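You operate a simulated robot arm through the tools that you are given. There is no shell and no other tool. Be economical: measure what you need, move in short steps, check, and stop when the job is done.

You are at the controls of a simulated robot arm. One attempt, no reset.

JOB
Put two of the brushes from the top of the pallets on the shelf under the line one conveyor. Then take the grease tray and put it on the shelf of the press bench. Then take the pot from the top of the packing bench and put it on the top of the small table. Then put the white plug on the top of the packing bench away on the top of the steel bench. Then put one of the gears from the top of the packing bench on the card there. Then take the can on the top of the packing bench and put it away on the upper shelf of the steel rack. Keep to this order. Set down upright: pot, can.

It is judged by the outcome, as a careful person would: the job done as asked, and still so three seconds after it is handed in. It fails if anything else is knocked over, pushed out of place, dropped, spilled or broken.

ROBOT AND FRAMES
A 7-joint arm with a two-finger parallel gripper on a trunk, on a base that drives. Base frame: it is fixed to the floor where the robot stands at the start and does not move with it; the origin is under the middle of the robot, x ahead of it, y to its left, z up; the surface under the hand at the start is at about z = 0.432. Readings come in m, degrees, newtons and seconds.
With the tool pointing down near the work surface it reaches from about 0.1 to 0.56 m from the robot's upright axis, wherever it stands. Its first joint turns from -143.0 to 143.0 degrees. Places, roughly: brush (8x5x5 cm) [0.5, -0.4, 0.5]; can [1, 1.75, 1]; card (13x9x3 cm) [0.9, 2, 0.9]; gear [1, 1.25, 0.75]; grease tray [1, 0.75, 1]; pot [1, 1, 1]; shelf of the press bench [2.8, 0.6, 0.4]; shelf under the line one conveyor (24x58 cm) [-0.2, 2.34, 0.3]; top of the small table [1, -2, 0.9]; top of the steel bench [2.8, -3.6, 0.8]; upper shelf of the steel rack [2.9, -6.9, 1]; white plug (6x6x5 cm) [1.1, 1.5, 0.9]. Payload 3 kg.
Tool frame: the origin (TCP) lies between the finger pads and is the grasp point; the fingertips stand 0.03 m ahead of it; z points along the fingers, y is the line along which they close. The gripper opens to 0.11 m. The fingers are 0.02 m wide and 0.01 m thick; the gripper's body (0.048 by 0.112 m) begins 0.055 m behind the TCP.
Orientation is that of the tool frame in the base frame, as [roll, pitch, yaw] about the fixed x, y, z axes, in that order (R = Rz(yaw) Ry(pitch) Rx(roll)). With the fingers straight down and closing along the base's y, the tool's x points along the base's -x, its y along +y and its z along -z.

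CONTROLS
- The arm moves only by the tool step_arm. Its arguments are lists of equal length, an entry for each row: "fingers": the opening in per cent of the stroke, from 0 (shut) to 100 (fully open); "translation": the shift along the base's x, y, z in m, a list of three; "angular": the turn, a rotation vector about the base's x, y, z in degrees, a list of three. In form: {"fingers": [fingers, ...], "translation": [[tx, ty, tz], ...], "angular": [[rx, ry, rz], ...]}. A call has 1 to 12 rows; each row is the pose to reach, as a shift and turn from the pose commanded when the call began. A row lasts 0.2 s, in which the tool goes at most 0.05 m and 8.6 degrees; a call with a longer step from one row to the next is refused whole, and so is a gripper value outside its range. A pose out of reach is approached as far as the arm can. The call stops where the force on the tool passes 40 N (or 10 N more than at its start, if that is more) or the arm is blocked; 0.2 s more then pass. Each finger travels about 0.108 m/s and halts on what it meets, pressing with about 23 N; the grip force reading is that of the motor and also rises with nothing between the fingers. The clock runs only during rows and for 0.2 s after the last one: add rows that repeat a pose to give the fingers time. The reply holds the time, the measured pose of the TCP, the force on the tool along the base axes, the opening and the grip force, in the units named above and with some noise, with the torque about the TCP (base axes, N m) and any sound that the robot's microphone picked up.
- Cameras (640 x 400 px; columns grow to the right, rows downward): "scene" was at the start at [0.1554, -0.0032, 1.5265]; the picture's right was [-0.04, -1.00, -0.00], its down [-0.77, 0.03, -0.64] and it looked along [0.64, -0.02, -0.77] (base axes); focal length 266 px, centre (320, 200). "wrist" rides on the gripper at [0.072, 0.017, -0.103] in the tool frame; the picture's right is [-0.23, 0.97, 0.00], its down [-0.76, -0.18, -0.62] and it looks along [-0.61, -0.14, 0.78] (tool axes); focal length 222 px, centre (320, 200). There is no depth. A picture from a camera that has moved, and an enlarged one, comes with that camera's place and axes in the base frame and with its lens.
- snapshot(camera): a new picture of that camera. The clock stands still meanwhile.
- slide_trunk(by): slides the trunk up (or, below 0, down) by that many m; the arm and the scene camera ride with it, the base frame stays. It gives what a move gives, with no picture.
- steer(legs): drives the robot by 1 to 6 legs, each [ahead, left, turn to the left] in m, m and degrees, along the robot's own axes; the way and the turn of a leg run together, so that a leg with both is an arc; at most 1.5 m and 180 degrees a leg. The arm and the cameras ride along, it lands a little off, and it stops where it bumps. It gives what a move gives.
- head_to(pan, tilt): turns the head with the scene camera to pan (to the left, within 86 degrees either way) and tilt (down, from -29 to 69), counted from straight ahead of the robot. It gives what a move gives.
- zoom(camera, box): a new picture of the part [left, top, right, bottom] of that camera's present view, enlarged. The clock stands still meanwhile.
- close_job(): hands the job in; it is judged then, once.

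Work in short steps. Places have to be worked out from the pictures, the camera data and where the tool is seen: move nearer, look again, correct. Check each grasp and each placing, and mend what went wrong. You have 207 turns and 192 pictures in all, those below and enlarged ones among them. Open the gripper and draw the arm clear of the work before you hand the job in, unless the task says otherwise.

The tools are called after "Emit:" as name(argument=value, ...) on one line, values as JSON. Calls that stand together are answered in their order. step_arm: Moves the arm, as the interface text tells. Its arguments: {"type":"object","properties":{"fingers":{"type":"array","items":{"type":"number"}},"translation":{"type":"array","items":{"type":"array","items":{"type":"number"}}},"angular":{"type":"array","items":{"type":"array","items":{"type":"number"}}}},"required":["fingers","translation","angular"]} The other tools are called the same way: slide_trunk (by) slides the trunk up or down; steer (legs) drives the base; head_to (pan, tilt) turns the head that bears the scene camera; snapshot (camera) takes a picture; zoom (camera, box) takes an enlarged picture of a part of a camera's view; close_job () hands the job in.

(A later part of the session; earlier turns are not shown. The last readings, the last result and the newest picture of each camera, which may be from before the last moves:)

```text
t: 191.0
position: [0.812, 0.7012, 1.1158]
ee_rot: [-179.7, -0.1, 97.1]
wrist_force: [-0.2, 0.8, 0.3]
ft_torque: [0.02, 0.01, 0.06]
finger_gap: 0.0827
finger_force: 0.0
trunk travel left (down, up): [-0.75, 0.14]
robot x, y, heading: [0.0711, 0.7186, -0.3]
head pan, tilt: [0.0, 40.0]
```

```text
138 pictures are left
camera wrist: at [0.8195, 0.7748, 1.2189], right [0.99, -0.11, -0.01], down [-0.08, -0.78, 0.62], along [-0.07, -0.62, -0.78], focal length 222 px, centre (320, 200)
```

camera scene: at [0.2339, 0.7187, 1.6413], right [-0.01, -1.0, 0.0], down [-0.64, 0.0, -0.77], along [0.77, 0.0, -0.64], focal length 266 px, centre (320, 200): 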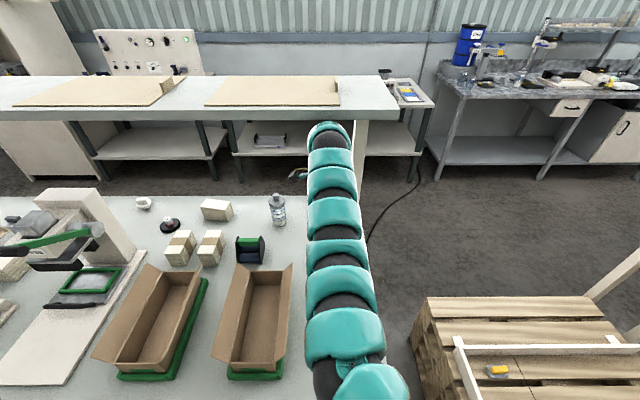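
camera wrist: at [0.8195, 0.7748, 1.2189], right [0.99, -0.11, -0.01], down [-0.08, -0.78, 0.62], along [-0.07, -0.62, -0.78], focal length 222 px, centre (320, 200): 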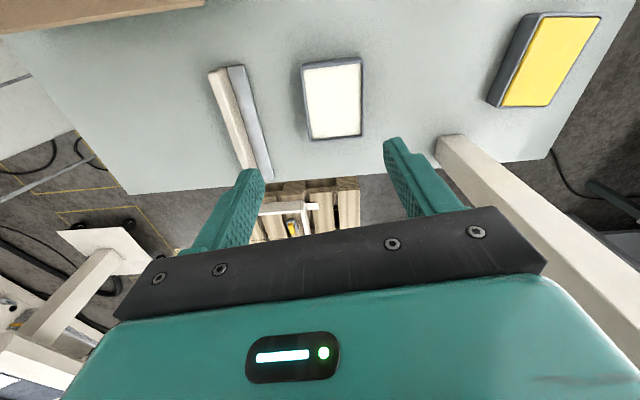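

The wrist view shows the grease tray at x 1.02–1.10, y 0.665–0.755; the post is at ≈(1.0, 0.60) and the overshelf spans x 0.86–1.12 at z≈1.37. I lower the trunk, shift the hand right relative to the robot, then move the base left so the arm stays clear of the post.

Emit:
slide_trunk(by=-0.12)

Emit:
step_arm(fingers=[100, 100, 100, 100], translation=[[0, -0.04, 0], [0, -0.08, 0], [0, -0.12, 0], [0, -0.14, 0]], angular=[[0, 0, -2], [0, 0, -4], [0, 0, -7], [0, 0, -7]])

Emit:
steer(legs=[[0, 0.17, 0]])

Emit:
step_arm(fingers=[100, 100, 100, 100], translation=[[0.04, 0, 0], [0.08, 0, 0], [0.12, 0, 0], [0.12, 0, 0]], angular=[[0, 0, 0], [0, 0, 0], [0, 0, 0], [0, 0, 0]])

Emit:
snapshot(camera="scene")

Emit:
snapshot(camera="wrist")

```text
t: 192.5
position: [0.8115, 0.7017, 0.9948]
ee_rot: [-179.7, 0.0, 97.1]
wrist_force: [0.0, -0.5, 0.1]
ft_torque: [0.0, 0.0, -0.03]
finger_gap: 0.0826
finger_force: 0.0
trunk travel left (down, up): [-0.63, 0.26]
robot x, y, heading: [0.069, 0.7163, -0.3]
head pan, tilt: [0.0, 40.0]
```

```text
t: 193.5
position: [0.8093, 0.5577, 0.9963]
ee_rot: [-179.7, -0.1, 90.1]
wrist_force: [0.1, 0.2, 0.2]
ft_torque: [0.0, 0.0, 0.0]
finger_gap: 0.1101
finger_force: 0.1
trunk travel left (down, up): [-0.63, 0.26]
robot x, y, heading: [0.0705, 0.7184, -0.2]
head pan, tilt: [0.0, 40.0]
```

```text
t: 195.0
position: [0.8097, 0.7319, 0.997]
ee_rot: [-179.8, 0.0, 90.1]
wrist_force: [0.2, 0.4, -0.7]
ft_torque: [0.01, 0.01, -0.02]
finger_gap: 0.1099
finger_force: 0.1
trunk travel left (down, up): [-0.63, 0.26]
robot x, y, heading: [0.0692, 0.8916, -0.3]
head pan, tilt: [0.0, 40.0]
```

```text
t: 196.0
position: [0.8739, 0.7314, 0.9961]
ee_rot: [-179.6, -0.1, 89.9]
wrist_force: [0.3, -0.8, 0.1]
ft_torque: [0.03, 0.0, 0.01]
finger_gap: 0.1099
finger_force: 0.1
out of reach, approached as far as the arm can: row 2, 3, 4
trunk travel left (down, up): [-0.63, 0.26]
robot x, y, heading: [0.0738, 0.8898, -0.5]
head pan, tilt: [0.0, 40.0]
```

```text
137 pictures are left
camera scene: at [0.235, 0.8906, 1.5213], right [-0.01, -1.0, 0.0], down [-0.64, 0.01, -0.77], along [0.77, -0.01, -0.64], focal length 266 px, centre (320, 200)
```

scene: 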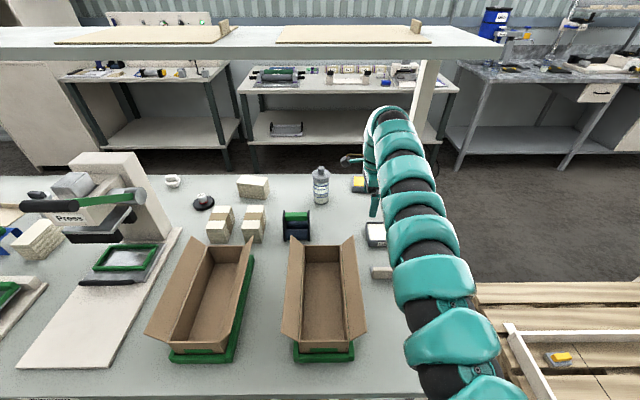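

```text
136 pictures are left
camera wrist: at [0.8921, 0.8029, 1.1003], right [0.97, -0.23, -0.01], down [-0.17, -0.76, 0.62], along [-0.15, -0.61, -0.78], focal length 222 px, centre (320, 200)
```

wrist: 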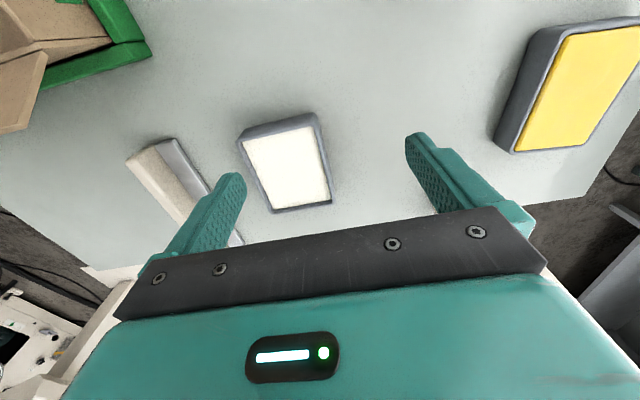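

Reach ends at about 0.82 m, so the far row is better reached from the aisle behind the bench, where all remaining destinations also lie. I retract the hand a bit, raise the trunk, and back out.

Emit:
step_arm(fingers=[100, 100, 100], translation=[[-0.04, 0, 0], [-0.08, 0, 0], [-0.1, 0, 0]], angular=[[0, 0, 0], [0, 0, 0], [0, 0, 0]])

Emit:
slide_trunk(by=0.26)

Emit:
steer(legs=[[-0.2, 0, 0.3], [0, -1.2, 0]])

Emit:
head_to(pan=-60, tilt=30)

Emit:
snapshot(camera="scene")

```text
t: 196.8
position: [0.7748, 0.7307, 0.9982]
ee_rot: [-179.7, 0.0, 90.2]
wrist_force: [-0.1, 0.5, 0.3]
ft_torque: [0.02, -0.02, -0.01]
finger_gap: 0.1102
finger_force: 0.1
trunk travel left (down, up): [-0.63, 0.26]
robot x, y, heading: [0.0722, 0.8915, -0.4]
head pan, tilt: [0.0, 40.0]
```

```text
t: 199.4
position: [0.7132, 0.7422, 1.1909]
ee_rot: [-165.8, -3.4, 90.0]
wrist_force: [0.0, 0.3, -0.3]
ft_torque: [0.0, 0.0, -0.01]
finger_gap: 0.11
finger_force: 0.0
trunk travel left (down, up): [-0.89, 0.0]
robot x, y, heading: [0.0704, 0.8926, -0.4]
head pan, tilt: [0.0, 40.0]
```

```text
t: 200.2
position: [0.7127, 0.7429, 1.1924]
ee_rot: [-166.3, -2.9, 90.2]
wrist_force: [-0.4, 0.2, 0.6]
ft_torque: [0.0, 0.02, 0.01]
finger_gap: 0.1099
finger_force: 0.1
trunk travel left (down, up): [-0.89, 0.0]
robot x, y, heading: [0.0564, 0.8937, -0.5]
head pan, tilt: [0.0, 40.0]
stopped in leg 1: the robot was blocked; the commanded pose is now the measured one
```

```text
t: 201.6
position: [0.7133, 0.743, 1.1901]
ee_rot: [-166.2, -2.9, 89.9]
wrist_force: [0.9, 0.6, 0.9]
ft_torque: [-0.01, 0.01, -0.02]
finger_gap: 0.1099
finger_force: 0.1
trunk travel left (down, up): [-0.89, 0.0]
robot x, y, heading: [0.0553, 0.8939, -0.6]
head pan, tilt: [-60.0, 30.0]
```

```text
135 pictures are left
camera scene: at [0.1801, 0.8136, 1.7966], right [-0.87, -0.5, 0.0], down [-0.25, 0.43, -0.87], along [0.43, -0.75, -0.5], focal length 266 px, centre (320, 200)
```

scene: 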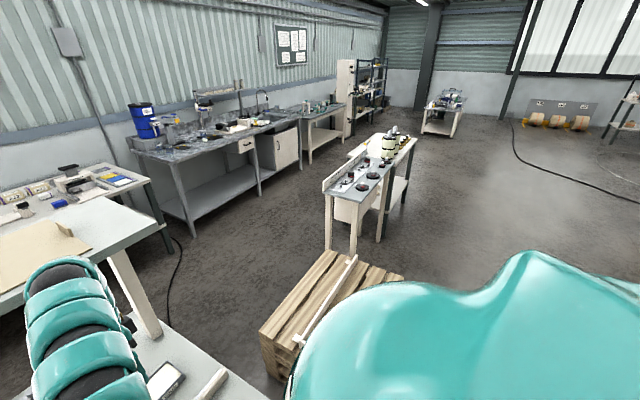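

The arm caught the overshelf from below as the trunk rose. I lower the trunk again and check before backing out.

Emit:
slide_trunk(by=-0.26)

Emit:
head_to(pan=0, tilt=35)

Emit:
snapshot(camera="scene")

```text
t: 204.2
position: [0.7134, 0.7428, 0.9311]
ee_rot: [-166.2, -3.0, 90.0]
wrist_force: [0.8, -0.1, -0.9]
ft_torque: [0.02, -0.02, 0.01]
finger_gap: 0.11
finger_force: 0.1
trunk travel left (down, up): [-0.63, 0.26]
robot x, y, heading: [0.0555, 0.896, -0.6]
head pan, tilt: [-60.0, 30.0]
```

```text
t: 205.5
position: [0.7125, 0.7429, 0.9306]
ee_rot: [-166.2, -3.1, 90.0]
wrist_force: [-0.8, -0.7, 0.4]
ft_torque: [0.02, 0.0, 0.01]
finger_gap: 0.1099
finger_force: 0.1
trunk travel left (down, up): [-0.63, 0.26]
robot x, y, heading: [0.0581, 0.8919, -0.3]
head pan, tilt: [0.0, 35.0]
```

```text
134 pictures are left
camera scene: at [0.2233, 0.8915, 1.5288], right [-0.01, -1.0, 0.0], down [-0.57, 0.0, -0.82], along [0.82, -0.01, -0.57], focal length 266 px, centre (320, 200)
```

scene: 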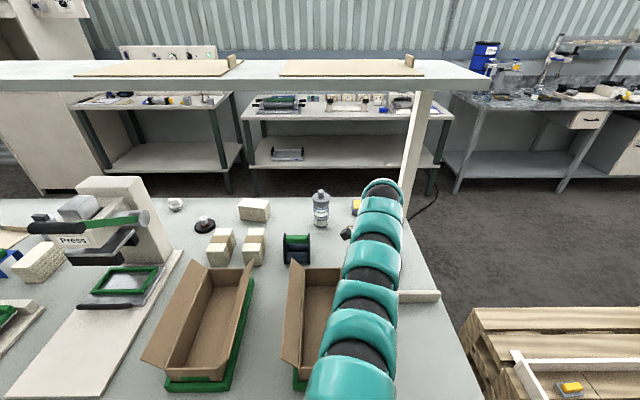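

All is intact. I lift 5 cm with the arm and straighten the tool, then back out at this height.

Emit:
step_arm(fingers=[100, 100, 100, 100], translation=[[0, 0, 0.04], [0, 0, 0.07], [0, 0, 0.07], [0, 0, 0.07]], angular=[[0, 0, 0], [-1, -5, 0], [-3, -11, 0], [-3, -13.8, 0]])

Emit:
snapshot(camera="wrist")

Emit:
snapshot(camera="scene")

```text
t: 206.6
position: [0.7477, 0.7771, 0.9767]
ee_rot: [-174.9, -1.7, 82.1]
wrist_force: [-4.1, -3.2, 17.9]
ft_torque: [0.35, 1.17, 0.25]
finger_gap: 0.1103
finger_force: 0.0
out of reach, approached as far as the arm can: row 2, 3, 4
trunk travel left (down, up): [-0.63, 0.26]
robot x, y, heading: [0.056, 0.894, -0.4]
head pan, tilt: [0.0, 35.0]
stopped in row 4: the force on the tool passed its limit at 56 N (the readings are from after the stop); the commanded pose is now the measured one
```

```text
133 pictures are left
camera wrist: at [0.7828, 0.8421, 1.0805], right [0.93, -0.36, -0.09], down [-0.23, -0.76, 0.61], along [-0.29, -0.55, -0.78], focal length 222 px, centre (320, 200)
```

wrist: 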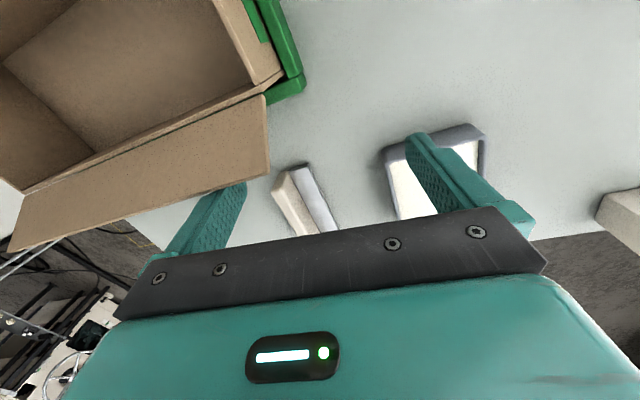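

```text
132 pictures are left
camera scene: at [0.2224, 0.8906, 1.5292], right [-0.01, -1.0, 0.0], down [-0.57, 0.0, -0.82], along [0.82, -0.01, -0.57], focal length 266 px, centre (320, 200)
```

scene: 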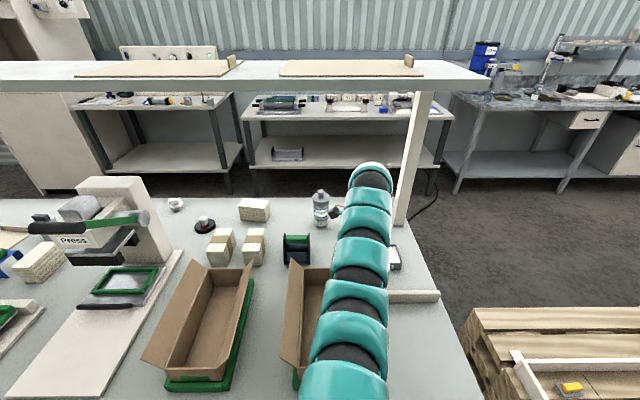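

A box flap is touching the gripper. The way out is sideways, away from the box (−y), with a slight outward shift to stay in reach.

Emit:
step_arm(fingers=[100, 100, 100, 100], translation=[[0.005, -0.015, 0], [0.01, -0.03, 0.003], [0.02, -0.045, 0.006], [0.02, -0.055, 0.006]], angular=[[0, 0, 0], [0, 0, 0], [0, 0, 0], [0, 0, 0]])

Emit:
snapshot(camera="wrist")

```text
t: 207.6
position: [0.77, 0.7217, 0.9813]
ee_rot: [-175.0, -1.6, 81.9]
wrist_force: [1.4, -0.2, 0.1]
ft_torque: [0.03, 0.02, -0.01]
finger_gap: 0.1099
finger_force: 0.1
trunk travel left (down, up): [-0.63, 0.26]
robot x, y, heading: [0.055, 0.8903, -0.5]
head pan, tilt: [0.0, 35.0]
```

```text
131 pictures are left
camera wrist: at [0.8043, 0.7882, 1.0845], right [0.93, -0.36, -0.09], down [-0.23, -0.75, 0.62], along [-0.29, -0.55, -0.78], focal length 222 px, centre (320, 200)
```

wrist: 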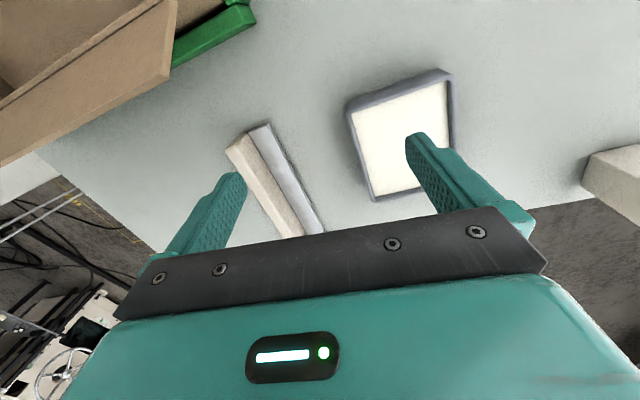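

Free again; the glue tray and ruler are undisturbed. I strafe right past the bench end with the hand at this height, then back up.

Emit:
steer(legs=[[0, -0.3, 0], [-0.2, 0, 0.4]])

Emit:
head_to(pan=30, tilt=35)

Emit:
snapshot(camera="scene")

```text
t: 210.8
position: [0.5746, 0.4301, 0.9818]
ee_rot: [-174.9, -1.6, 82.5]
wrist_force: [-0.7, 0.2, 0.6]
ft_torque: [-0.01, 0.01, -0.01]
finger_gap: 0.1099
finger_force: 0.0
trunk travel left (down, up): [-0.63, 0.26]
robot x, y, heading: [-0.1408, 0.596, 0.1]
head pan, tilt: [0.0, 35.0]
```

```text
t: 211.8
position: [0.5745, 0.4292, 0.9805]
ee_rot: [-175.0, -1.5, 82.5]
wrist_force: [0.1, 0.4, 0.6]
ft_torque: [0.01, 0.02, 0.0]
finger_gap: 0.11
finger_force: 0.0
trunk travel left (down, up): [-0.63, 0.26]
robot x, y, heading: [-0.1407, 0.5956, 0.0]
head pan, tilt: [30.0, 35.0]
```

```text
130 pictures are left
camera scene: at [0.0154, 0.6378, 1.5288], right [0.5, -0.87, 0.0], down [-0.5, -0.29, -0.82], along [0.71, 0.41, -0.57], focal length 266 px, centre (320, 200)
```

scene: 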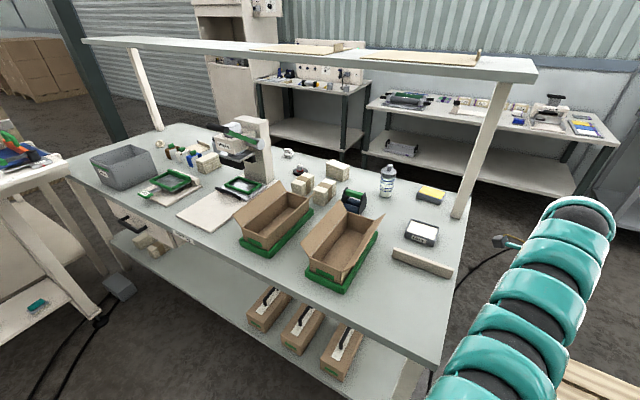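

All items stand as before. I raise the trunk and drive around: strafe right to y≈−0.5, turn right, forward.

Emit:
slide_trunk(by=0.2)

Emit:
steer(legs=[[0, -1.1, 0], [0, 0, -90]])

Emit:
head_to(pan=20, tilt=30)

Emit:
snapshot(camera="scene")

```text
t: 214.0
position: [0.5739, 0.4301, 1.1812]
ee_rot: [-174.9, -1.6, 82.5]
wrist_force: [-0.4, 0.2, 0.3]
ft_torque: [0.04, 0.02, 0.03]
finger_gap: 0.1098
finger_force: 0.0
trunk travel left (down, up): [-0.83, 0.06]
robot x, y, heading: [-0.1382, 0.5985, 0.2]
head pan, tilt: [30.0, 35.0]
```

```text
t: 223.4
position: [-0.2515, -1.2246, 1.1806]
ee_rot: [-175.0, -1.7, -4.6]
wrist_force: [-0.1, -0.1, 1.1]
ft_torque: [-0.01, 0.02, -0.01]
finger_gap: 0.1099
finger_force: 0.1
trunk travel left (down, up): [-0.83, 0.06]
robot x, y, heading: [-0.1254, -0.5008, -87.3]
head pan, tilt: [30.0, 35.0]
```

```text
t: 224.1
position: [-0.2517, -1.2247, 1.1805]
ee_rot: [-175.0, -1.6, -4.7]
wrist_force: [-0.9, 0.5, -0.7]
ft_torque: [0.02, 0.0, -0.01]
finger_gap: 0.1098
finger_force: 0.0
trunk travel left (down, up): [-0.83, 0.06]
robot x, y, heading: [-0.1229, -0.4999, -87.1]
head pan, tilt: [20.0, 30.0]
```

```text
129 pictures are left
camera scene: at [-0.0847, -0.6663, 1.7366], right [-0.92, -0.39, 0.0], down [-0.2, 0.46, -0.87], along [0.34, -0.8, -0.5], focal length 266 px, centre (320, 200)
```

scene: 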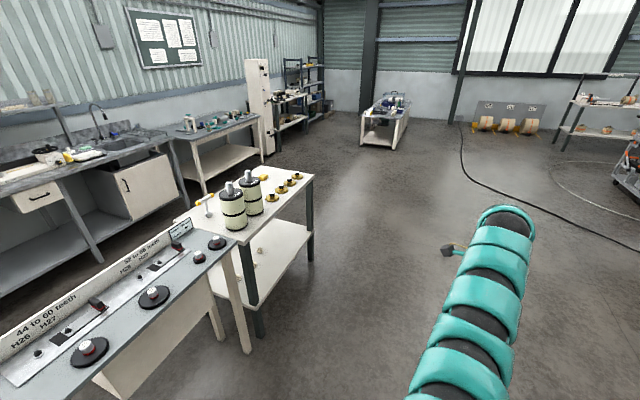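

Clear floor ahead; the small table ends at y≈−2.4. I drive to y≈−3.0 and turn left to face +x.

Emit:
steer(legs=[[1.3, 0, -2.9], [1.2, 0, 0], [0, 0, 90]])

Emit:
head_to(pan=20, tilt=25)

Emit:
snapshot(camera="scene")

```text
t: 240.3
position: [0.6588, -3.212, 1.1814]
ee_rot: [-174.9, -1.5, 82.5]
wrist_force: [0.1, 0.2, 0.3]
ft_torque: [-0.04, -0.01, -0.01]
finger_gap: 0.1102
finger_force: 0.0
trunk travel left (down, up): [-0.83, 0.06]
robot x, y, heading: [-0.0545, -3.0478, -0.1]
head pan, tilt: [20.0, 30.0]
```

```text
t: 241.0
position: [0.6602, -3.2115, 1.1812]
ee_rot: [-174.9, -1.6, 82.5]
wrist_force: [-0.2, -0.4, -0.4]
ft_torque: [-0.01, -0.01, 0.02]
finger_gap: 0.11
finger_force: 0.2
trunk travel left (down, up): [-0.83, 0.06]
robot x, y, heading: [-0.0562, -3.0485, 0.1]
head pan, tilt: [20.0, 25.0]
```

```text
128 pictures are left
camera scene: at [0.1105, -3.0164, 1.7446], right [0.34, -0.94, 0.0], down [-0.4, -0.15, -0.91], along [0.85, 0.31, -0.42], focal length 266 px, centre (320, 200)
```

scene: 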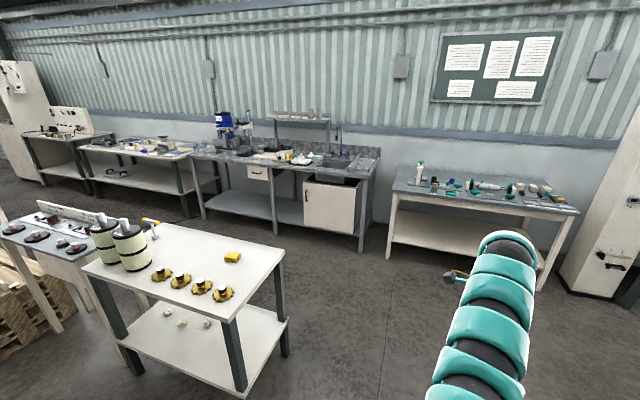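

I go ahead to x≈1.75 in the aisle, then turn left to head up the aisle.

Emit:
steer(legs=[[1.4, 0, 0], [0.4, 0, 0], [0, 0, 90]])

Emit:
head_to(pan=0, tilt=25)

Emit:
snapshot(camera="scene")

```text
t: 253.6
position: [1.9161, -2.3494, 1.1812]
ee_rot: [-175.0, -1.6, 169.2]
wrist_force: [0.4, 1.8, -0.7]
ft_torque: [-0.02, 0.0, -0.03]
finger_gap: 0.1097
finger_force: 0.0
trunk travel left (down, up): [-0.83, 0.06]
robot x, y, heading: [1.7106, -3.0563, 86.7]
head pan, tilt: [20.0, 25.0]
```

```text
t: 254.5
position: [1.9147, -2.3498, 1.1811]
ee_rot: [-175.0, -1.6, 169.2]
wrist_force: [-0.3, -0.1, -0.1]
ft_torque: [0.0, 0.01, 0.0]
finger_gap: 0.11
finger_force: 0.0
trunk travel left (down, up): [-0.83, 0.06]
robot x, y, heading: [1.709, -3.0514, 86.9]
head pan, tilt: [0.0, 25.0]
```

```text
127 pictures are left
camera scene: at [1.7179, -2.8819, 1.7446], right [1.0, -0.06, 0.0], down [-0.02, -0.42, -0.91], along [0.05, 0.9, -0.42], focal length 266 px, centre (320, 200)
```

scene: 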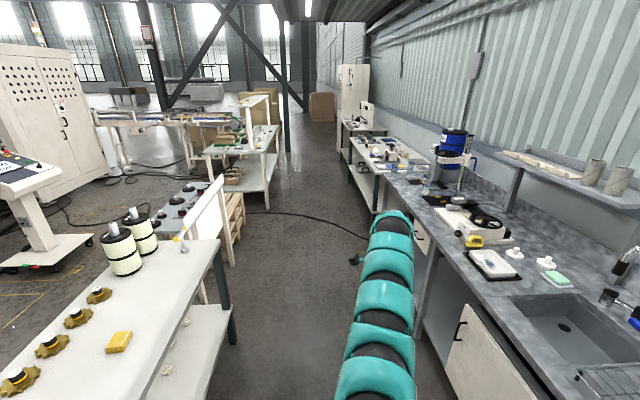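

The aisle is clear. I drive up toward y≈0.6.

Emit:
steer(legs=[[0, 0, 3], [1.3, 0, 0], [1.3, 0, 0]])

Emit:
snapshot(camera="scene")

```text
t: 267.4
position: [1.8926, 0.2231, 1.1799]
ee_rot: [-175.1, -1.6, 171.9]
wrist_force: [0.1, -0.8, -0.4]
ft_torque: [-0.02, 0.01, -0.05]
finger_gap: 0.1103
finger_force: 0.0
trunk travel left (down, up): [-0.83, 0.06]
robot x, y, heading: [1.7196, -0.4871, 89.2]
head pan, tilt: [0.0, 25.0]
```

```text
126 pictures are left
camera scene: at [1.7208, -0.3175, 1.7445], right [1.0, -0.01, 0.0], down [0.0, -0.42, -0.91], along [0.01, 0.91, -0.42], focal length 266 px, centre (320, 200)
```

scene: 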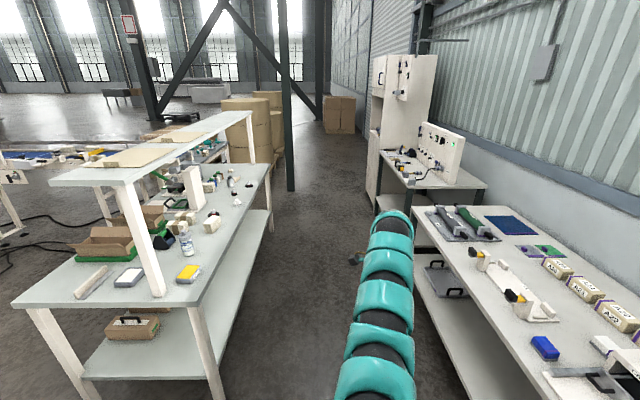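

I'm in the aisle (about 1 m wide here), so I keep heading 90° and reach the bench diagonally to the left. I sweep the arm to the forward-left while straightening the tool.

Emit:
step_arm(fingers=[100, 100, 100, 100, 100, 100, 100, 100, 100, 100, 100], translation=[[-0.0455, -0.0014, 0], [-0.0927, 0.0055, 0], [-0.1403, 0.0093, 0], [-0.1881, 0.0098, 0], [-0.2358, 0.0073, 0], [-0.2832, 0.0015, 0], [-0.3301, -0.0074, 0], [-0.3763, -0.0193, 0], [-0.4216, -0.0343, 0], [-0.4659, -0.0522, 0], [-0.5088, -0.0731, 0]], angular=[[1, -0.5, 0], [2, -1, 1], [3, -1.5, 2], [4, -2, 3], [4.7, -2.3, 4], [4.7, -2.3, 5], [4.7, -2.3, 6], [4.7, -2.3, 7], [4.7, -2.3, 8], [4.7, -2.3, 8], [4.7, -2.3, 8]])

Emit:
slide_trunk(by=-0.17)

Emit:
snapshot(camera="scene")

```text
t: 269.8
position: [1.435, 0.1372, 1.1805]
ee_rot: [-179.8, 0.3, 179.8]
wrist_force: [1.0, -1.5, 0.3]
ft_torque: [-0.01, 0.04, 0.0]
finger_gap: 0.1096
finger_force: 0.0
out of reach, approached as far as the arm can: row 8, 9, 10, 11
trunk travel left (down, up): [-0.83, 0.06]
robot x, y, heading: [1.721, -0.4902, 89.6]
head pan, tilt: [0.0, 25.0]
```

```text
t: 271.7
position: [1.434, 0.136, 1.0115]
ee_rot: [-179.8, 0.4, 179.9]
wrist_force: [1.5, 0.1, -0.2]
ft_torque: [0.0, 0.0, -0.02]
finger_gap: 0.11
finger_force: 0.0
trunk travel left (down, up): [-0.66, 0.23]
robot x, y, heading: [1.7218, -0.4903, 89.2]
head pan, tilt: [0.0, 25.0]
```

```text
125 pictures are left
camera scene: at [1.7207, -0.318, 1.5746], right [1.0, -0.01, 0.0], down [0.0, -0.42, -0.91], along [0.01, 0.91, -0.42], focal length 266 px, centre (320, 200)
```

scene: 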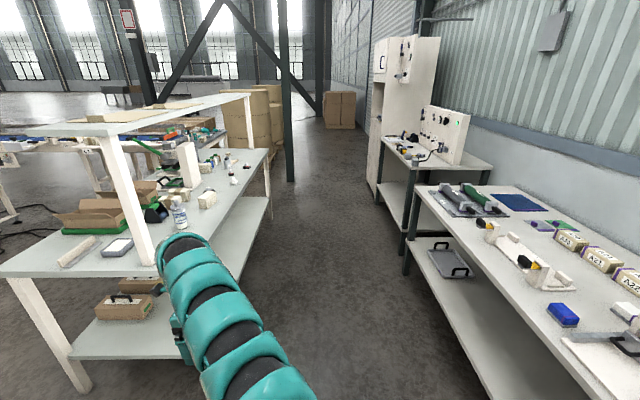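

The limit seems to be wrist twist. I let the tool turn with the arm (yaw to 270°, closing along x) while sweeping a bit further.

Emit:
step_arm(fingers=[100, 100, 100, 100, 100, 100, 100, 100, 100, 100, 100], translation=[[0, 0.01, 0], [0, 0.02, 0], [-0.02, 0.02, 0], [-0.04, 0.01, 0], [-0.06, 0, 0], [-0.08, -0.01, 0], [-0.1, -0.025, 0], [-0.12, -0.04, 0], [-0.14, -0.055, 0], [-0.16, -0.07, 0], [-0.16, -0.07, 0]], angular=[[0, 0, 8.3], [0, 0, 16.6], [0, 0, 24.9], [0, 0, 33.2], [0, 0, 41.5], [0, 0, 49.8], [0, 0, 58.1], [0, 0, 66.4], [0, 0, 74.7], [0, 0, 83], [0, 0, 90]])

Emit:
snapshot(camera="scene")

```text
t: 274.1
position: [1.3512, 0.0308, 1.0103]
ee_rot: [-179.8, 0.5, -91.5]
wrist_force: [0.3, -0.9, 0.8]
ft_torque: [0.07, 0.03, 0.01]
finger_gap: 0.1099
finger_force: 0.0
out of reach, approached as far as the arm can: row 1, 2, 3, 4, 5, 6, 7, 8, 9, 10, 11
trunk travel left (down, up): [-0.66, 0.23]
robot x, y, heading: [1.72, -0.4922, 89.5]
head pan, tilt: [0.0, 25.0]
```

```text
124 pictures are left
camera scene: at [1.7208, -0.3211, 1.575], right [1.0, -0.01, 0.0], down [0.0, -0.42, -0.91], along [0.01, 0.91, -0.42], focal length 266 px, centre (320, 200)
```

scene: 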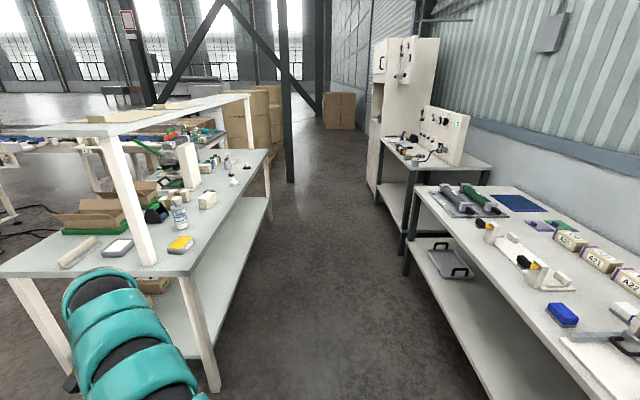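

Comparing views, the bench top must be at z≈0.845, which puts the tray at ≈(1.10, 0.70). I turn the robot to heading 135° so the arm works straight ahead diagonally, and bring the hand out in front.

Emit:
steer(legs=[[0, 0, 45]])

Emit:
step_arm(fingers=[100, 100, 100, 100, 100, 100], translation=[[0.02, 0.04, 0], [0.04, 0.08, 0], [0.06, 0.12, 0], [0.06, 0.16, 0], [0.06, 0.2, 0], [0.06, 0.24, 0]], angular=[[0, 0, -8], [0, 0, -16], [0, 0, -24], [0, 0, -32], [0, 0, -40], [0, 0, -45]])

Emit:
head_to(pan=0, tilt=30)

Emit:
snapshot(camera="scene")

```text
t: 276.6
position: [1.087, -0.384, 1.008]
ee_rot: [-179.8, 0.5, -46.3]
wrist_force: [-1.0, 0.1, 0.2]
ft_torque: [-0.02, -0.01, -0.03]
finger_gap: 0.1099
finger_force: 0.1
trunk travel left (down, up): [-0.66, 0.23]
robot x, y, heading: [1.718, -0.4935, 134.6]
head pan, tilt: [0.0, 25.0]
```

```text
t: 278.0
position: [1.15, -0.1435, 1.0089]
ee_rot: [-179.8, 0.3, -91.5]
wrist_force: [0.1, 0.5, 0.4]
ft_torque: [0.01, -0.01, -0.01]
finger_gap: 0.11
finger_force: 0.1
trunk travel left (down, up): [-0.66, 0.23]
robot x, y, heading: [1.7211, -0.4919, 134.4]
head pan, tilt: [0.0, 25.0]
```

```text
t: 278.6
position: [1.1502, -0.1439, 1.0092]
ee_rot: [-179.7, 0.4, -91.4]
wrist_force: [0.0, -0.4, -0.4]
ft_torque: [0.0, 0.01, 0.01]
finger_gap: 0.11
finger_force: 0.1
trunk travel left (down, up): [-0.66, 0.23]
robot x, y, heading: [1.7205, -0.4897, 134.7]
head pan, tilt: [0.0, 30.0]
```

```text
123 pictures are left
camera scene: at [1.5992, -0.3689, 1.5666], right [0.71, 0.7, 0.0], down [0.35, -0.36, -0.87], along [-0.61, 0.62, -0.5], focal length 266 px, centre (320, 200)
```

scene: 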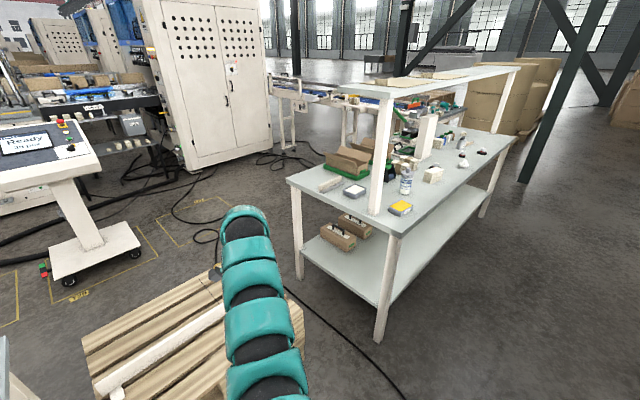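

The tray is confirmed at ≈(1.09, 0.71), the post ≈(1.0, 0.61). I drive the base so the hand arrives off the bench's back edge at (1.23, 0.65), then check.

Emit:
steer(legs=[[0.51, -0.615, 0]])

Emit:
snapshot(camera="scene")

Emit:
snapshot(camera="wrist")

```text
t: 282.9
position: [1.2523, 0.6595, 1.0079]
ee_rot: [-179.7, 0.4, -92.7]
wrist_force: [-0.1, 0.4, 0.1]
ft_torque: [0.0, 0.01, -0.01]
finger_gap: 0.1103
finger_force: 0.1
trunk travel left (down, up): [-0.66, 0.23]
robot x, y, heading: [1.8162, 0.3009, 133.6]
head pan, tilt: [0.0, 30.0]
```

```text
122 pictures are left
camera scene: at [1.6956, 0.4246, 1.5666], right [0.73, 0.69, 0.0], down [0.34, -0.36, -0.87], along [-0.59, 0.63, -0.5], focal length 266 px, centre (320, 200)
```

scene: 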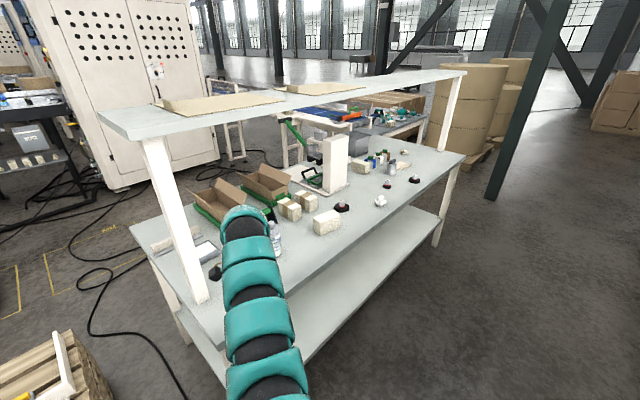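

```text
121 pictures are left
camera wrist: at [1.2313, 0.5877, 1.1126], right [-0.96, 0.27, 0.0], down [0.21, 0.75, 0.63], along [0.17, 0.6, -0.78], focal length 222 px, centre (320, 200)
```

wrist: 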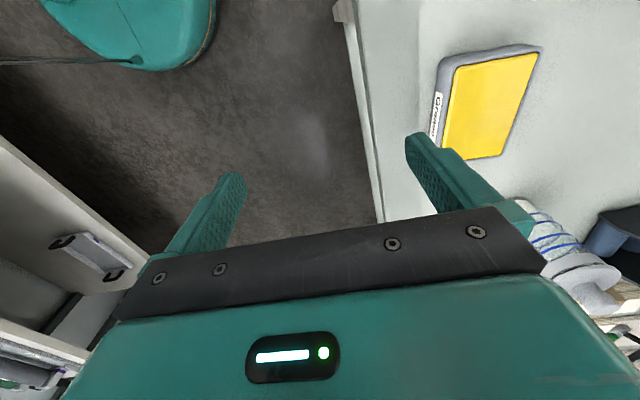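

The label reads "Grease". The tray centre is (1.088, 0.707) with axes nearly aligned. I move the base (−0.14, +0.02) to bring the hand over it.

Emit:
steer(legs=[[0.111, 0.088, 0]])

Emit:
snapshot(camera="wrist")

```text
t: 284.2
position: [1.1083, 0.6781, 1.0087]
ee_rot: [-179.8, 0.4, -92.6]
wrist_force: [-0.1, -0.2, 0.8]
ft_torque: [0.03, -0.01, 0.04]
finger_gap: 0.1102
finger_force: 0.0
trunk travel left (down, up): [-0.66, 0.23]
robot x, y, heading: [1.6704, 0.3207, 133.7]
head pan, tilt: [0.0, 30.0]
```

```text
120 pictures are left
camera wrist: at [1.0875, 0.6065, 1.1119], right [-0.96, 0.27, 0.0], down [0.21, 0.75, 0.63], along [0.17, 0.6, -0.78], focal length 222 px, centre (320, 200)
```

wrist: 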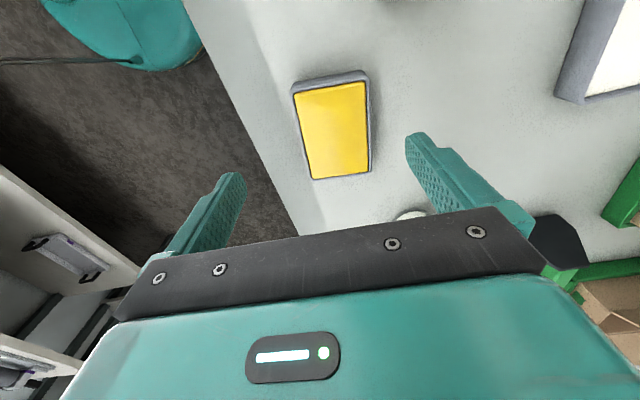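

Tray centre ≈(1.098, 0.707), turned about −7°. I align and descend in steps to z≈0.895, then look.

Emit:
step_arm(fingers=[100, 100, 100, 100, 100, 100], translation=[[-0.005, 0.015, 0], [-0.01, 0.029, -0.02], [-0.01, 0.029, -0.05], [-0.01, 0.029, -0.08], [-0.01, 0.029, -0.1], [-0.01, 0.029, -0.113]], angular=[[0, 0, -2], [0, 0, -4.5], [0, 0, -4.5], [0, 0, -4.5], [0, 0, -4.5], [0, 0, -4.5]])

Emit:
snapshot(camera="wrist")

Emit:
snapshot(camera="scene")

```text
t: 285.6
position: [1.0984, 0.7054, 0.896]
ee_rot: [-179.8, 0.4, -97.1]
wrist_force: [-0.9, -0.4, -0.5]
ft_torque: [-0.01, 0.0, 0.02]
finger_gap: 0.11
finger_force: 0.0
trunk travel left (down, up): [-0.66, 0.23]
robot x, y, heading: [1.6721, 0.3191, 133.6]
head pan, tilt: [0.0, 30.0]
```

```text
119 pictures are left
camera wrist: at [1.0726, 0.6355, 0.9992], right [-0.94, 0.35, 0.0], down [0.27, 0.73, 0.63], along [0.22, 0.59, -0.78], focal length 222 px, centre (320, 200)
```

wrist: 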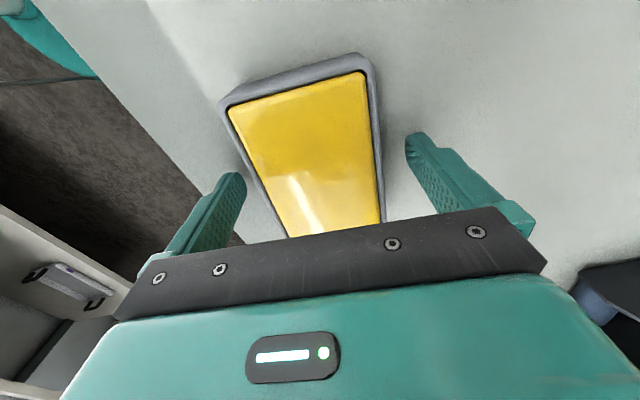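

```text
118 pictures are left
camera scene: at [1.5532, 0.4442, 1.5666], right [0.73, 0.69, 0.0], down [0.34, -0.36, -0.87], along [-0.6, 0.63, -0.5], focal length 266 px, centre (320, 200)
```

scene: 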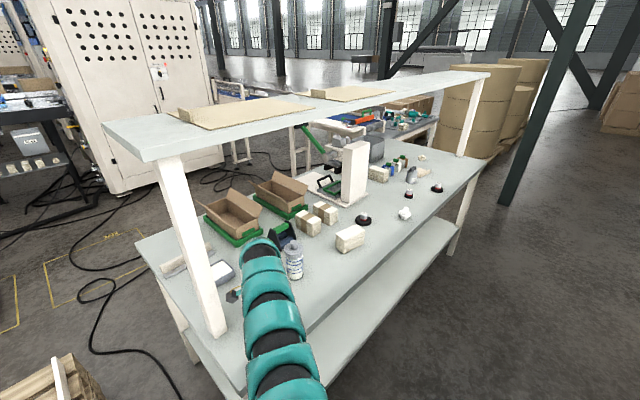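

The tray is between the fingers. I lower 13 mm, close, then lift slightly.

Emit:
step_arm(fingers=[100, 100, 0, 0, 0, 0], translation=[[0, 0.002, -0.007], [0, 0.002, -0.013], [0, 0.002, -0.013], [0, 0.002, -0.013], [0, 0.002, -0.013], [0, 0.002, -0.013]], angular=[[0, 0, 0], [0, 0, 0], [0, 0, 0], [0, 0, 0], [0, 0, 0], [0, 0, 0]])

Emit:
snapshot(camera="wrist")

```text
t: 286.3
position: [1.0989, 0.7096, 0.8911]
ee_rot: [179.8, 0.3, -97.2]
wrist_force: [3.2, 1.6, 22.4]
ft_torque: [-0.85, -1.06, 0.11]
finger_gap: 0.0748
finger_force: 20.1
trunk travel left (down, up): [-0.66, 0.23]
robot x, y, heading: [1.6721, 0.3209, 133.4]
head pan, tilt: [0.0, 30.0]
stopped in row 3: the force on the tool passed its limit at 47 N (the readings are from after the stop); the commanded pose is now the measured one
```

```text
117 pictures are left
camera wrist: at [1.0732, 0.6393, 0.9933], right [-0.94, 0.35, 0.0], down [0.27, 0.73, 0.63], along [0.22, 0.59, -0.78], focal length 222 px, centre (320, 200)
```

wrist: 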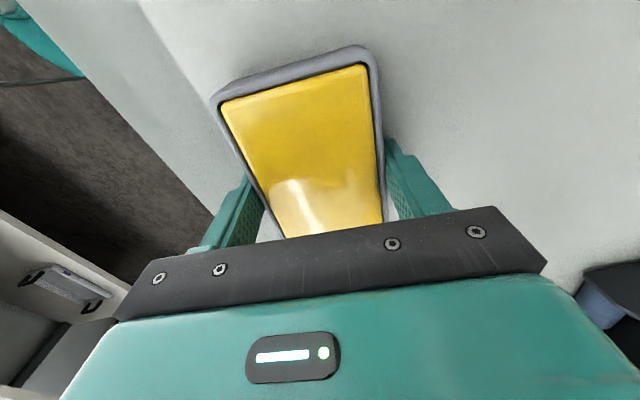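

The fingertips met the bench (top ≈0.86), and the tray is gripped (gap 75 mm). I lift it slowly.

Emit:
step_arm(fingers=[0, 0, 0, 0, 0], translation=[[0, 0, 0.005], [0, 0, 0.02], [0, 0, 0.05], [0, 0, 0.08], [0, 0, 0.1]], angular=[[0, 0, 0], [0, 0, 0], [0, 0, 0], [0, 0, 0], [0, 0, 0]])

Emit:
snapshot(camera="wrist")

```text
t: 287.5
position: [1.0989, 0.7097, 0.9857]
ee_rot: [-179.9, 0.5, -97.0]
wrist_force: [-0.7, -0.7, -4.5]
ft_torque: [0.04, 0.02, -0.02]
finger_gap: 0.0753
finger_force: 22.8
trunk travel left (down, up): [-0.66, 0.23]
robot x, y, heading: [1.6699, 0.3177, 133.3]
head pan, tilt: [0.0, 30.0]
```

```text
116 pictures are left
camera wrist: at [1.0725, 0.6399, 1.0892], right [-0.94, 0.35, 0.0], down [0.27, 0.73, 0.63], along [0.22, 0.59, -0.78], focal length 222 px, centre (320, 200)
```

wrist: 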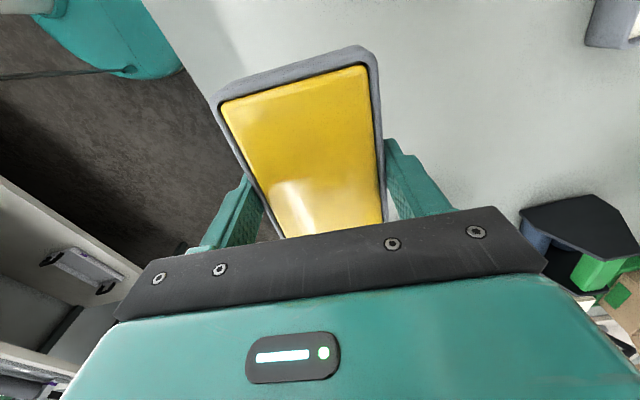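

The tray is held level. I back off (1.81, 0.1), raise the trunk, and turn right to face the press bench.

Emit:
steer(legs=[[-0.24, 0.037, 0]])

Emit:
slide_trunk(by=0.2)

Emit:
steer(legs=[[0, 0, -133.5]])

Emit:
head_to(pan=0, tilt=35)

Emit:
snapshot(camera="scene")

```text
t: 289.3
position: [1.2372, 0.5109, 0.986]
ee_rot: [-179.9, 0.4, -97.1]
wrist_force: [-0.7, 0.0, -3.6]
ft_torque: [0.05, 0.0, 0.02]
finger_gap: 0.0749
finger_force: 23.4
trunk travel left (down, up): [-0.66, 0.23]
robot x, y, heading: [1.811, 0.1222, 133.5]
head pan, tilt: [0.0, 30.0]
```

```text
t: 291.4
position: [1.2376, 0.5129, 1.1862]
ee_rot: [-180.0, 0.4, -97.1]
wrist_force: [-0.5, 0.2, -4.8]
ft_torque: [0.03, 0.03, 0.02]
finger_gap: 0.0752
finger_force: 23.1
trunk travel left (down, up): [-0.86, 0.03]
robot x, y, heading: [1.8078, 0.1215, 133.6]
head pan, tilt: [0.0, 30.0]
```

```text
t: 297.4
position: [2.4913, 0.2546, 1.1868]
ee_rot: [-179.8, 0.4, 128.1]
wrist_force: [-0.4, 0.6, -4.1]
ft_torque: [-0.05, -0.04, 0.0]
finger_gap: 0.0751
finger_force: 23.0
trunk travel left (down, up): [-0.86, 0.03]
robot x, y, heading: [1.8116, 0.123, -1.3]
head pan, tilt: [0.0, 30.0]
```

```text
t: 298.1
position: [2.4918, 0.2546, 1.1848]
ee_rot: [-179.9, 0.4, 128.2]
wrist_force: [-0.3, 0.2, -4.1]
ft_torque: [-0.02, -0.04, 0.02]
finger_gap: 0.0753
finger_force: 23.2
trunk travel left (down, up): [-0.86, 0.03]
robot x, y, heading: [1.8131, 0.1248, -1.3]
head pan, tilt: [0.0, 35.0]
```

```text
115 pictures are left
camera scene: at [1.9785, 0.1183, 1.7588], right [-0.02, -1.0, 0.0], down [-0.57, 0.01, -0.82], along [0.82, -0.02, -0.57], focal length 266 px, centre (320, 200)
```

scene: 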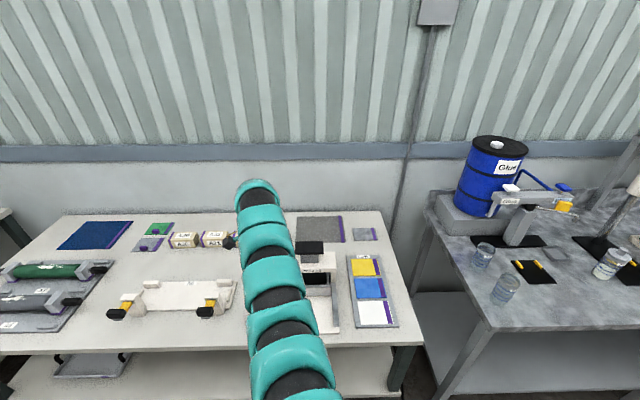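

The press bench front is x≈2.42, with its right end at y≈−0.17. I back up 0.32 m so the hand is in front of the bench, and lower the trunk to look at its shelf.

Emit:
steer(legs=[[-0.32, 0, 1.3]])

Emit:
slide_trunk(by=-0.4)

Emit:
slide_trunk(by=-0.2)

Emit:
head_to(pan=0, tilt=25)

Emit:
snapshot(camera="scene")

```text
t: 300.2
position: [2.1685, 0.2738, 1.186]
ee_rot: [-179.9, 0.4, 129.3]
wrist_force: [-0.2, -0.4, -4.4]
ft_torque: [-0.04, 0.01, 0.01]
finger_gap: 0.0752
finger_force: 23.1
trunk travel left (down, up): [-0.86, 0.03]
robot x, y, heading: [1.491, 0.1308, 0.2]
head pan, tilt: [0.0, 35.0]
```

```text
t: 304.1
position: [2.1691, 0.2735, 0.786]
ee_rot: [-179.9, 0.4, 129.4]
wrist_force: [-0.1, -0.2, -4.4]
ft_torque: [-0.01, -0.01, 0.01]
finger_gap: 0.0746
finger_force: 23.0
trunk travel left (down, up): [-0.46, 0.43]
robot x, y, heading: [1.4894, 0.1244, 0.0]
head pan, tilt: [0.0, 35.0]
```

```text
t: 306.2
position: [2.1684, 0.2729, 0.5856]
ee_rot: [-180.0, 0.4, 129.4]
wrist_force: [1.1, -0.7, -4.3]
ft_torque: [-0.04, -0.01, -0.01]
finger_gap: 0.0749
finger_force: 23.2
trunk travel left (down, up): [-0.26, 0.63]
robot x, y, heading: [1.4927, 0.1283, 0.2]
head pan, tilt: [0.0, 35.0]
```

```text
t: 306.9
position: [2.1679, 0.2743, 0.586]
ee_rot: [-179.8, 0.4, 129.5]
wrist_force: [-0.9, 0.0, -3.3]
ft_torque: [-0.01, -0.05, -0.01]
finger_gap: 0.0748
finger_force: 22.7
trunk travel left (down, up): [-0.26, 0.63]
robot x, y, heading: [1.4907, 0.1291, 0.3]
head pan, tilt: [0.0, 25.0]
```

```text
114 pictures are left
camera scene: at [1.6622, 0.1256, 1.1745], right [0.0, -1.0, 0.0], down [-0.42, 0.0, -0.91], along [0.91, 0.0, -0.42], focal length 266 px, centre (320, 200)
```

scene: 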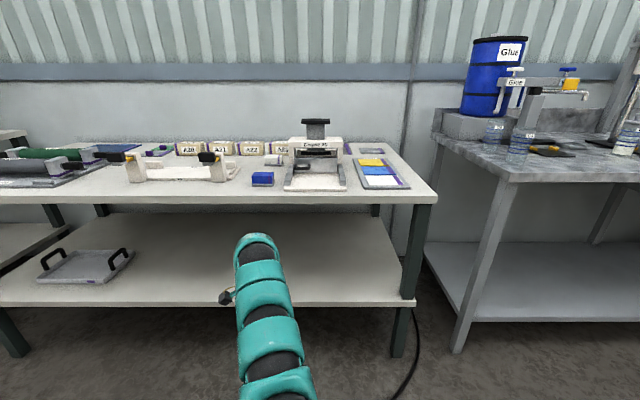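

The shelf is at z≈0.39 with its front edge at x≈2.43, free on the right half. I lower 0.11 and drive forward 0.40 to bring the tray over it.

Emit:
slide_trunk(by=-0.11)

Emit:
steer(legs=[[0.2, -0.03, 0]])

Emit:
snapshot(camera="scene")

Emit:
snapshot(camera="wrist")

```text
t: 308.4
position: [2.1687, 0.2734, 0.4759]
ee_rot: [-179.9, 0.3, 129.3]
wrist_force: [0.2, 0.6, -4.6]
ft_torque: [-0.01, 0.02, -0.02]
finger_gap: 0.0751
finger_force: 22.9
trunk travel left (down, up): [-0.15, 0.74]
robot x, y, heading: [1.4904, 0.1249, 0.2]
head pan, tilt: [0.0, 25.0]
```

```text
t: 310.0
position: [2.3711, 0.2423, 0.4766]
ee_rot: [-179.9, 0.5, 129.4]
wrist_force: [-0.1, 1.2, -3.8]
ft_torque: [-0.05, -0.03, 0.0]
finger_gap: 0.075
finger_force: 22.3
trunk travel left (down, up): [-0.15, 0.74]
robot x, y, heading: [1.6971, 0.0959, -0.0]
head pan, tilt: [0.0, 25.0]
```

```text
113 pictures are left
camera scene: at [1.8639, 0.0948, 1.0645], right [0.0, -1.0, 0.0], down [-0.42, 0.0, -0.91], along [0.91, 0.0, -0.42], focal length 266 px, centre (320, 200)
```

scene: 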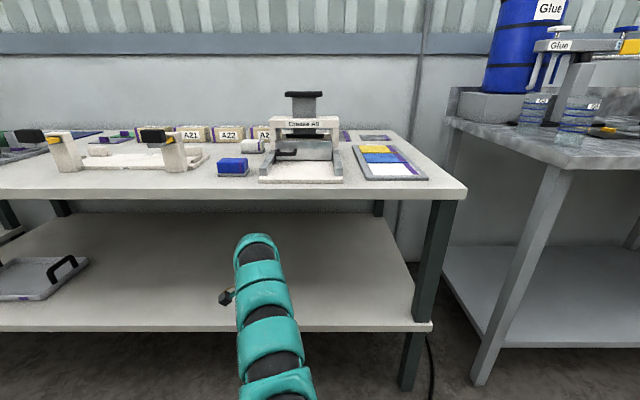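

```text
112 pictures are left
camera wrist: at [2.3363, 0.31, 0.5789], right [0.9, 0.44, 0.0], down [0.34, -0.7, 0.63], along [0.28, -0.56, -0.78], focal length 222 px, centre (320, 200)
```

wrist: 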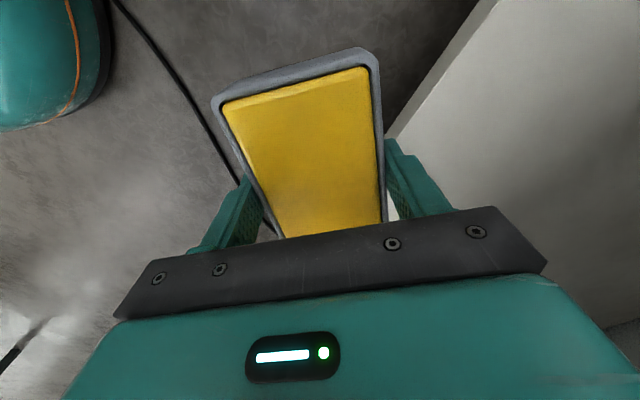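

The shelf edge is at x≈2.436. I drive another 0.2 m forward.

Emit:
steer(legs=[[0.2, 0, 0]])

Emit:
step_arm(fingers=[0, 0, 0], translation=[[0, 0, -0.02], [0, 0, -0.035], [0, 0, -0.045]], angular=[[0, 0, 0], [0, 0, 0], [0, 0, 0]])

Emit:
snapshot(camera="wrist")

Emit:
snapshot(camera="scene")

```text
t: 311.6
position: [2.5679, 0.2414, 0.4755]
ee_rot: [-179.9, 0.4, 129.3]
wrist_force: [0.2, 1.0, -3.7]
ft_torque: [-0.02, -0.04, -0.05]
finger_gap: 0.0747
finger_force: 22.8
trunk travel left (down, up): [-0.15, 0.74]
robot x, y, heading: [1.8891, 0.0936, 0.2]
head pan, tilt: [0.0, 25.0]
```

```text
t: 312.4
position: [2.5667, 0.2412, 0.4308]
ee_rot: [-179.8, 0.3, 129.3]
wrist_force: [0.2, 0.2, -4.3]
ft_torque: [0.01, -0.01, 0.03]
finger_gap: 0.0751
finger_force: 22.8
trunk travel left (down, up): [-0.15, 0.74]
robot x, y, heading: [1.8926, 0.0968, -0.2]
head pan, tilt: [0.0, 25.0]
```

```text
111 pictures are left
camera wrist: at [2.5332, 0.3094, 0.5347], right [0.9, 0.44, 0.0], down [0.34, -0.7, 0.63], along [0.28, -0.56, -0.78], focal length 222 px, centre (320, 200)
```

wrist: 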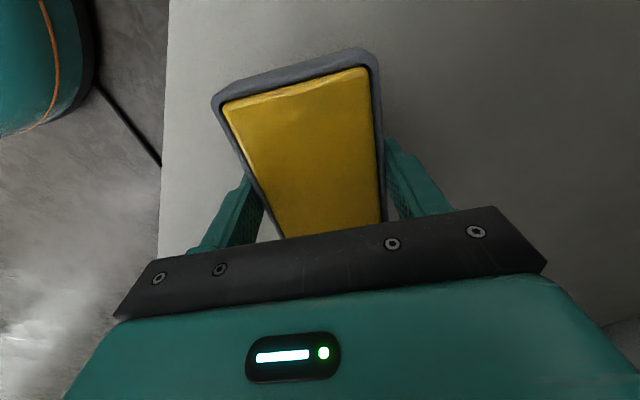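

```text
110 pictures are left
camera scene: at [2.0604, 0.0944, 1.0645], right [0.0, -1.0, 0.0], down [-0.42, 0.0, -0.91], along [0.91, 0.0, -0.42], focal length 266 px, centre (320, 200)
```

scene: 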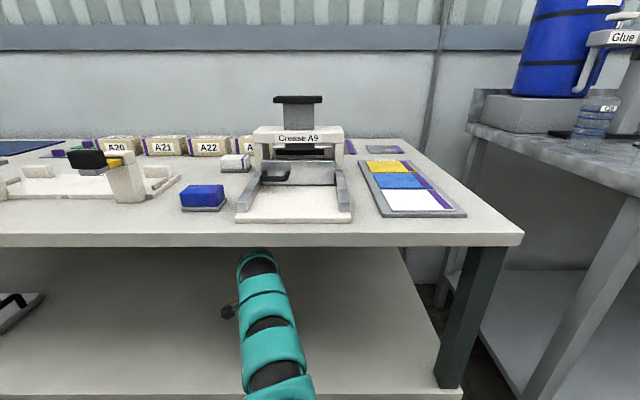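

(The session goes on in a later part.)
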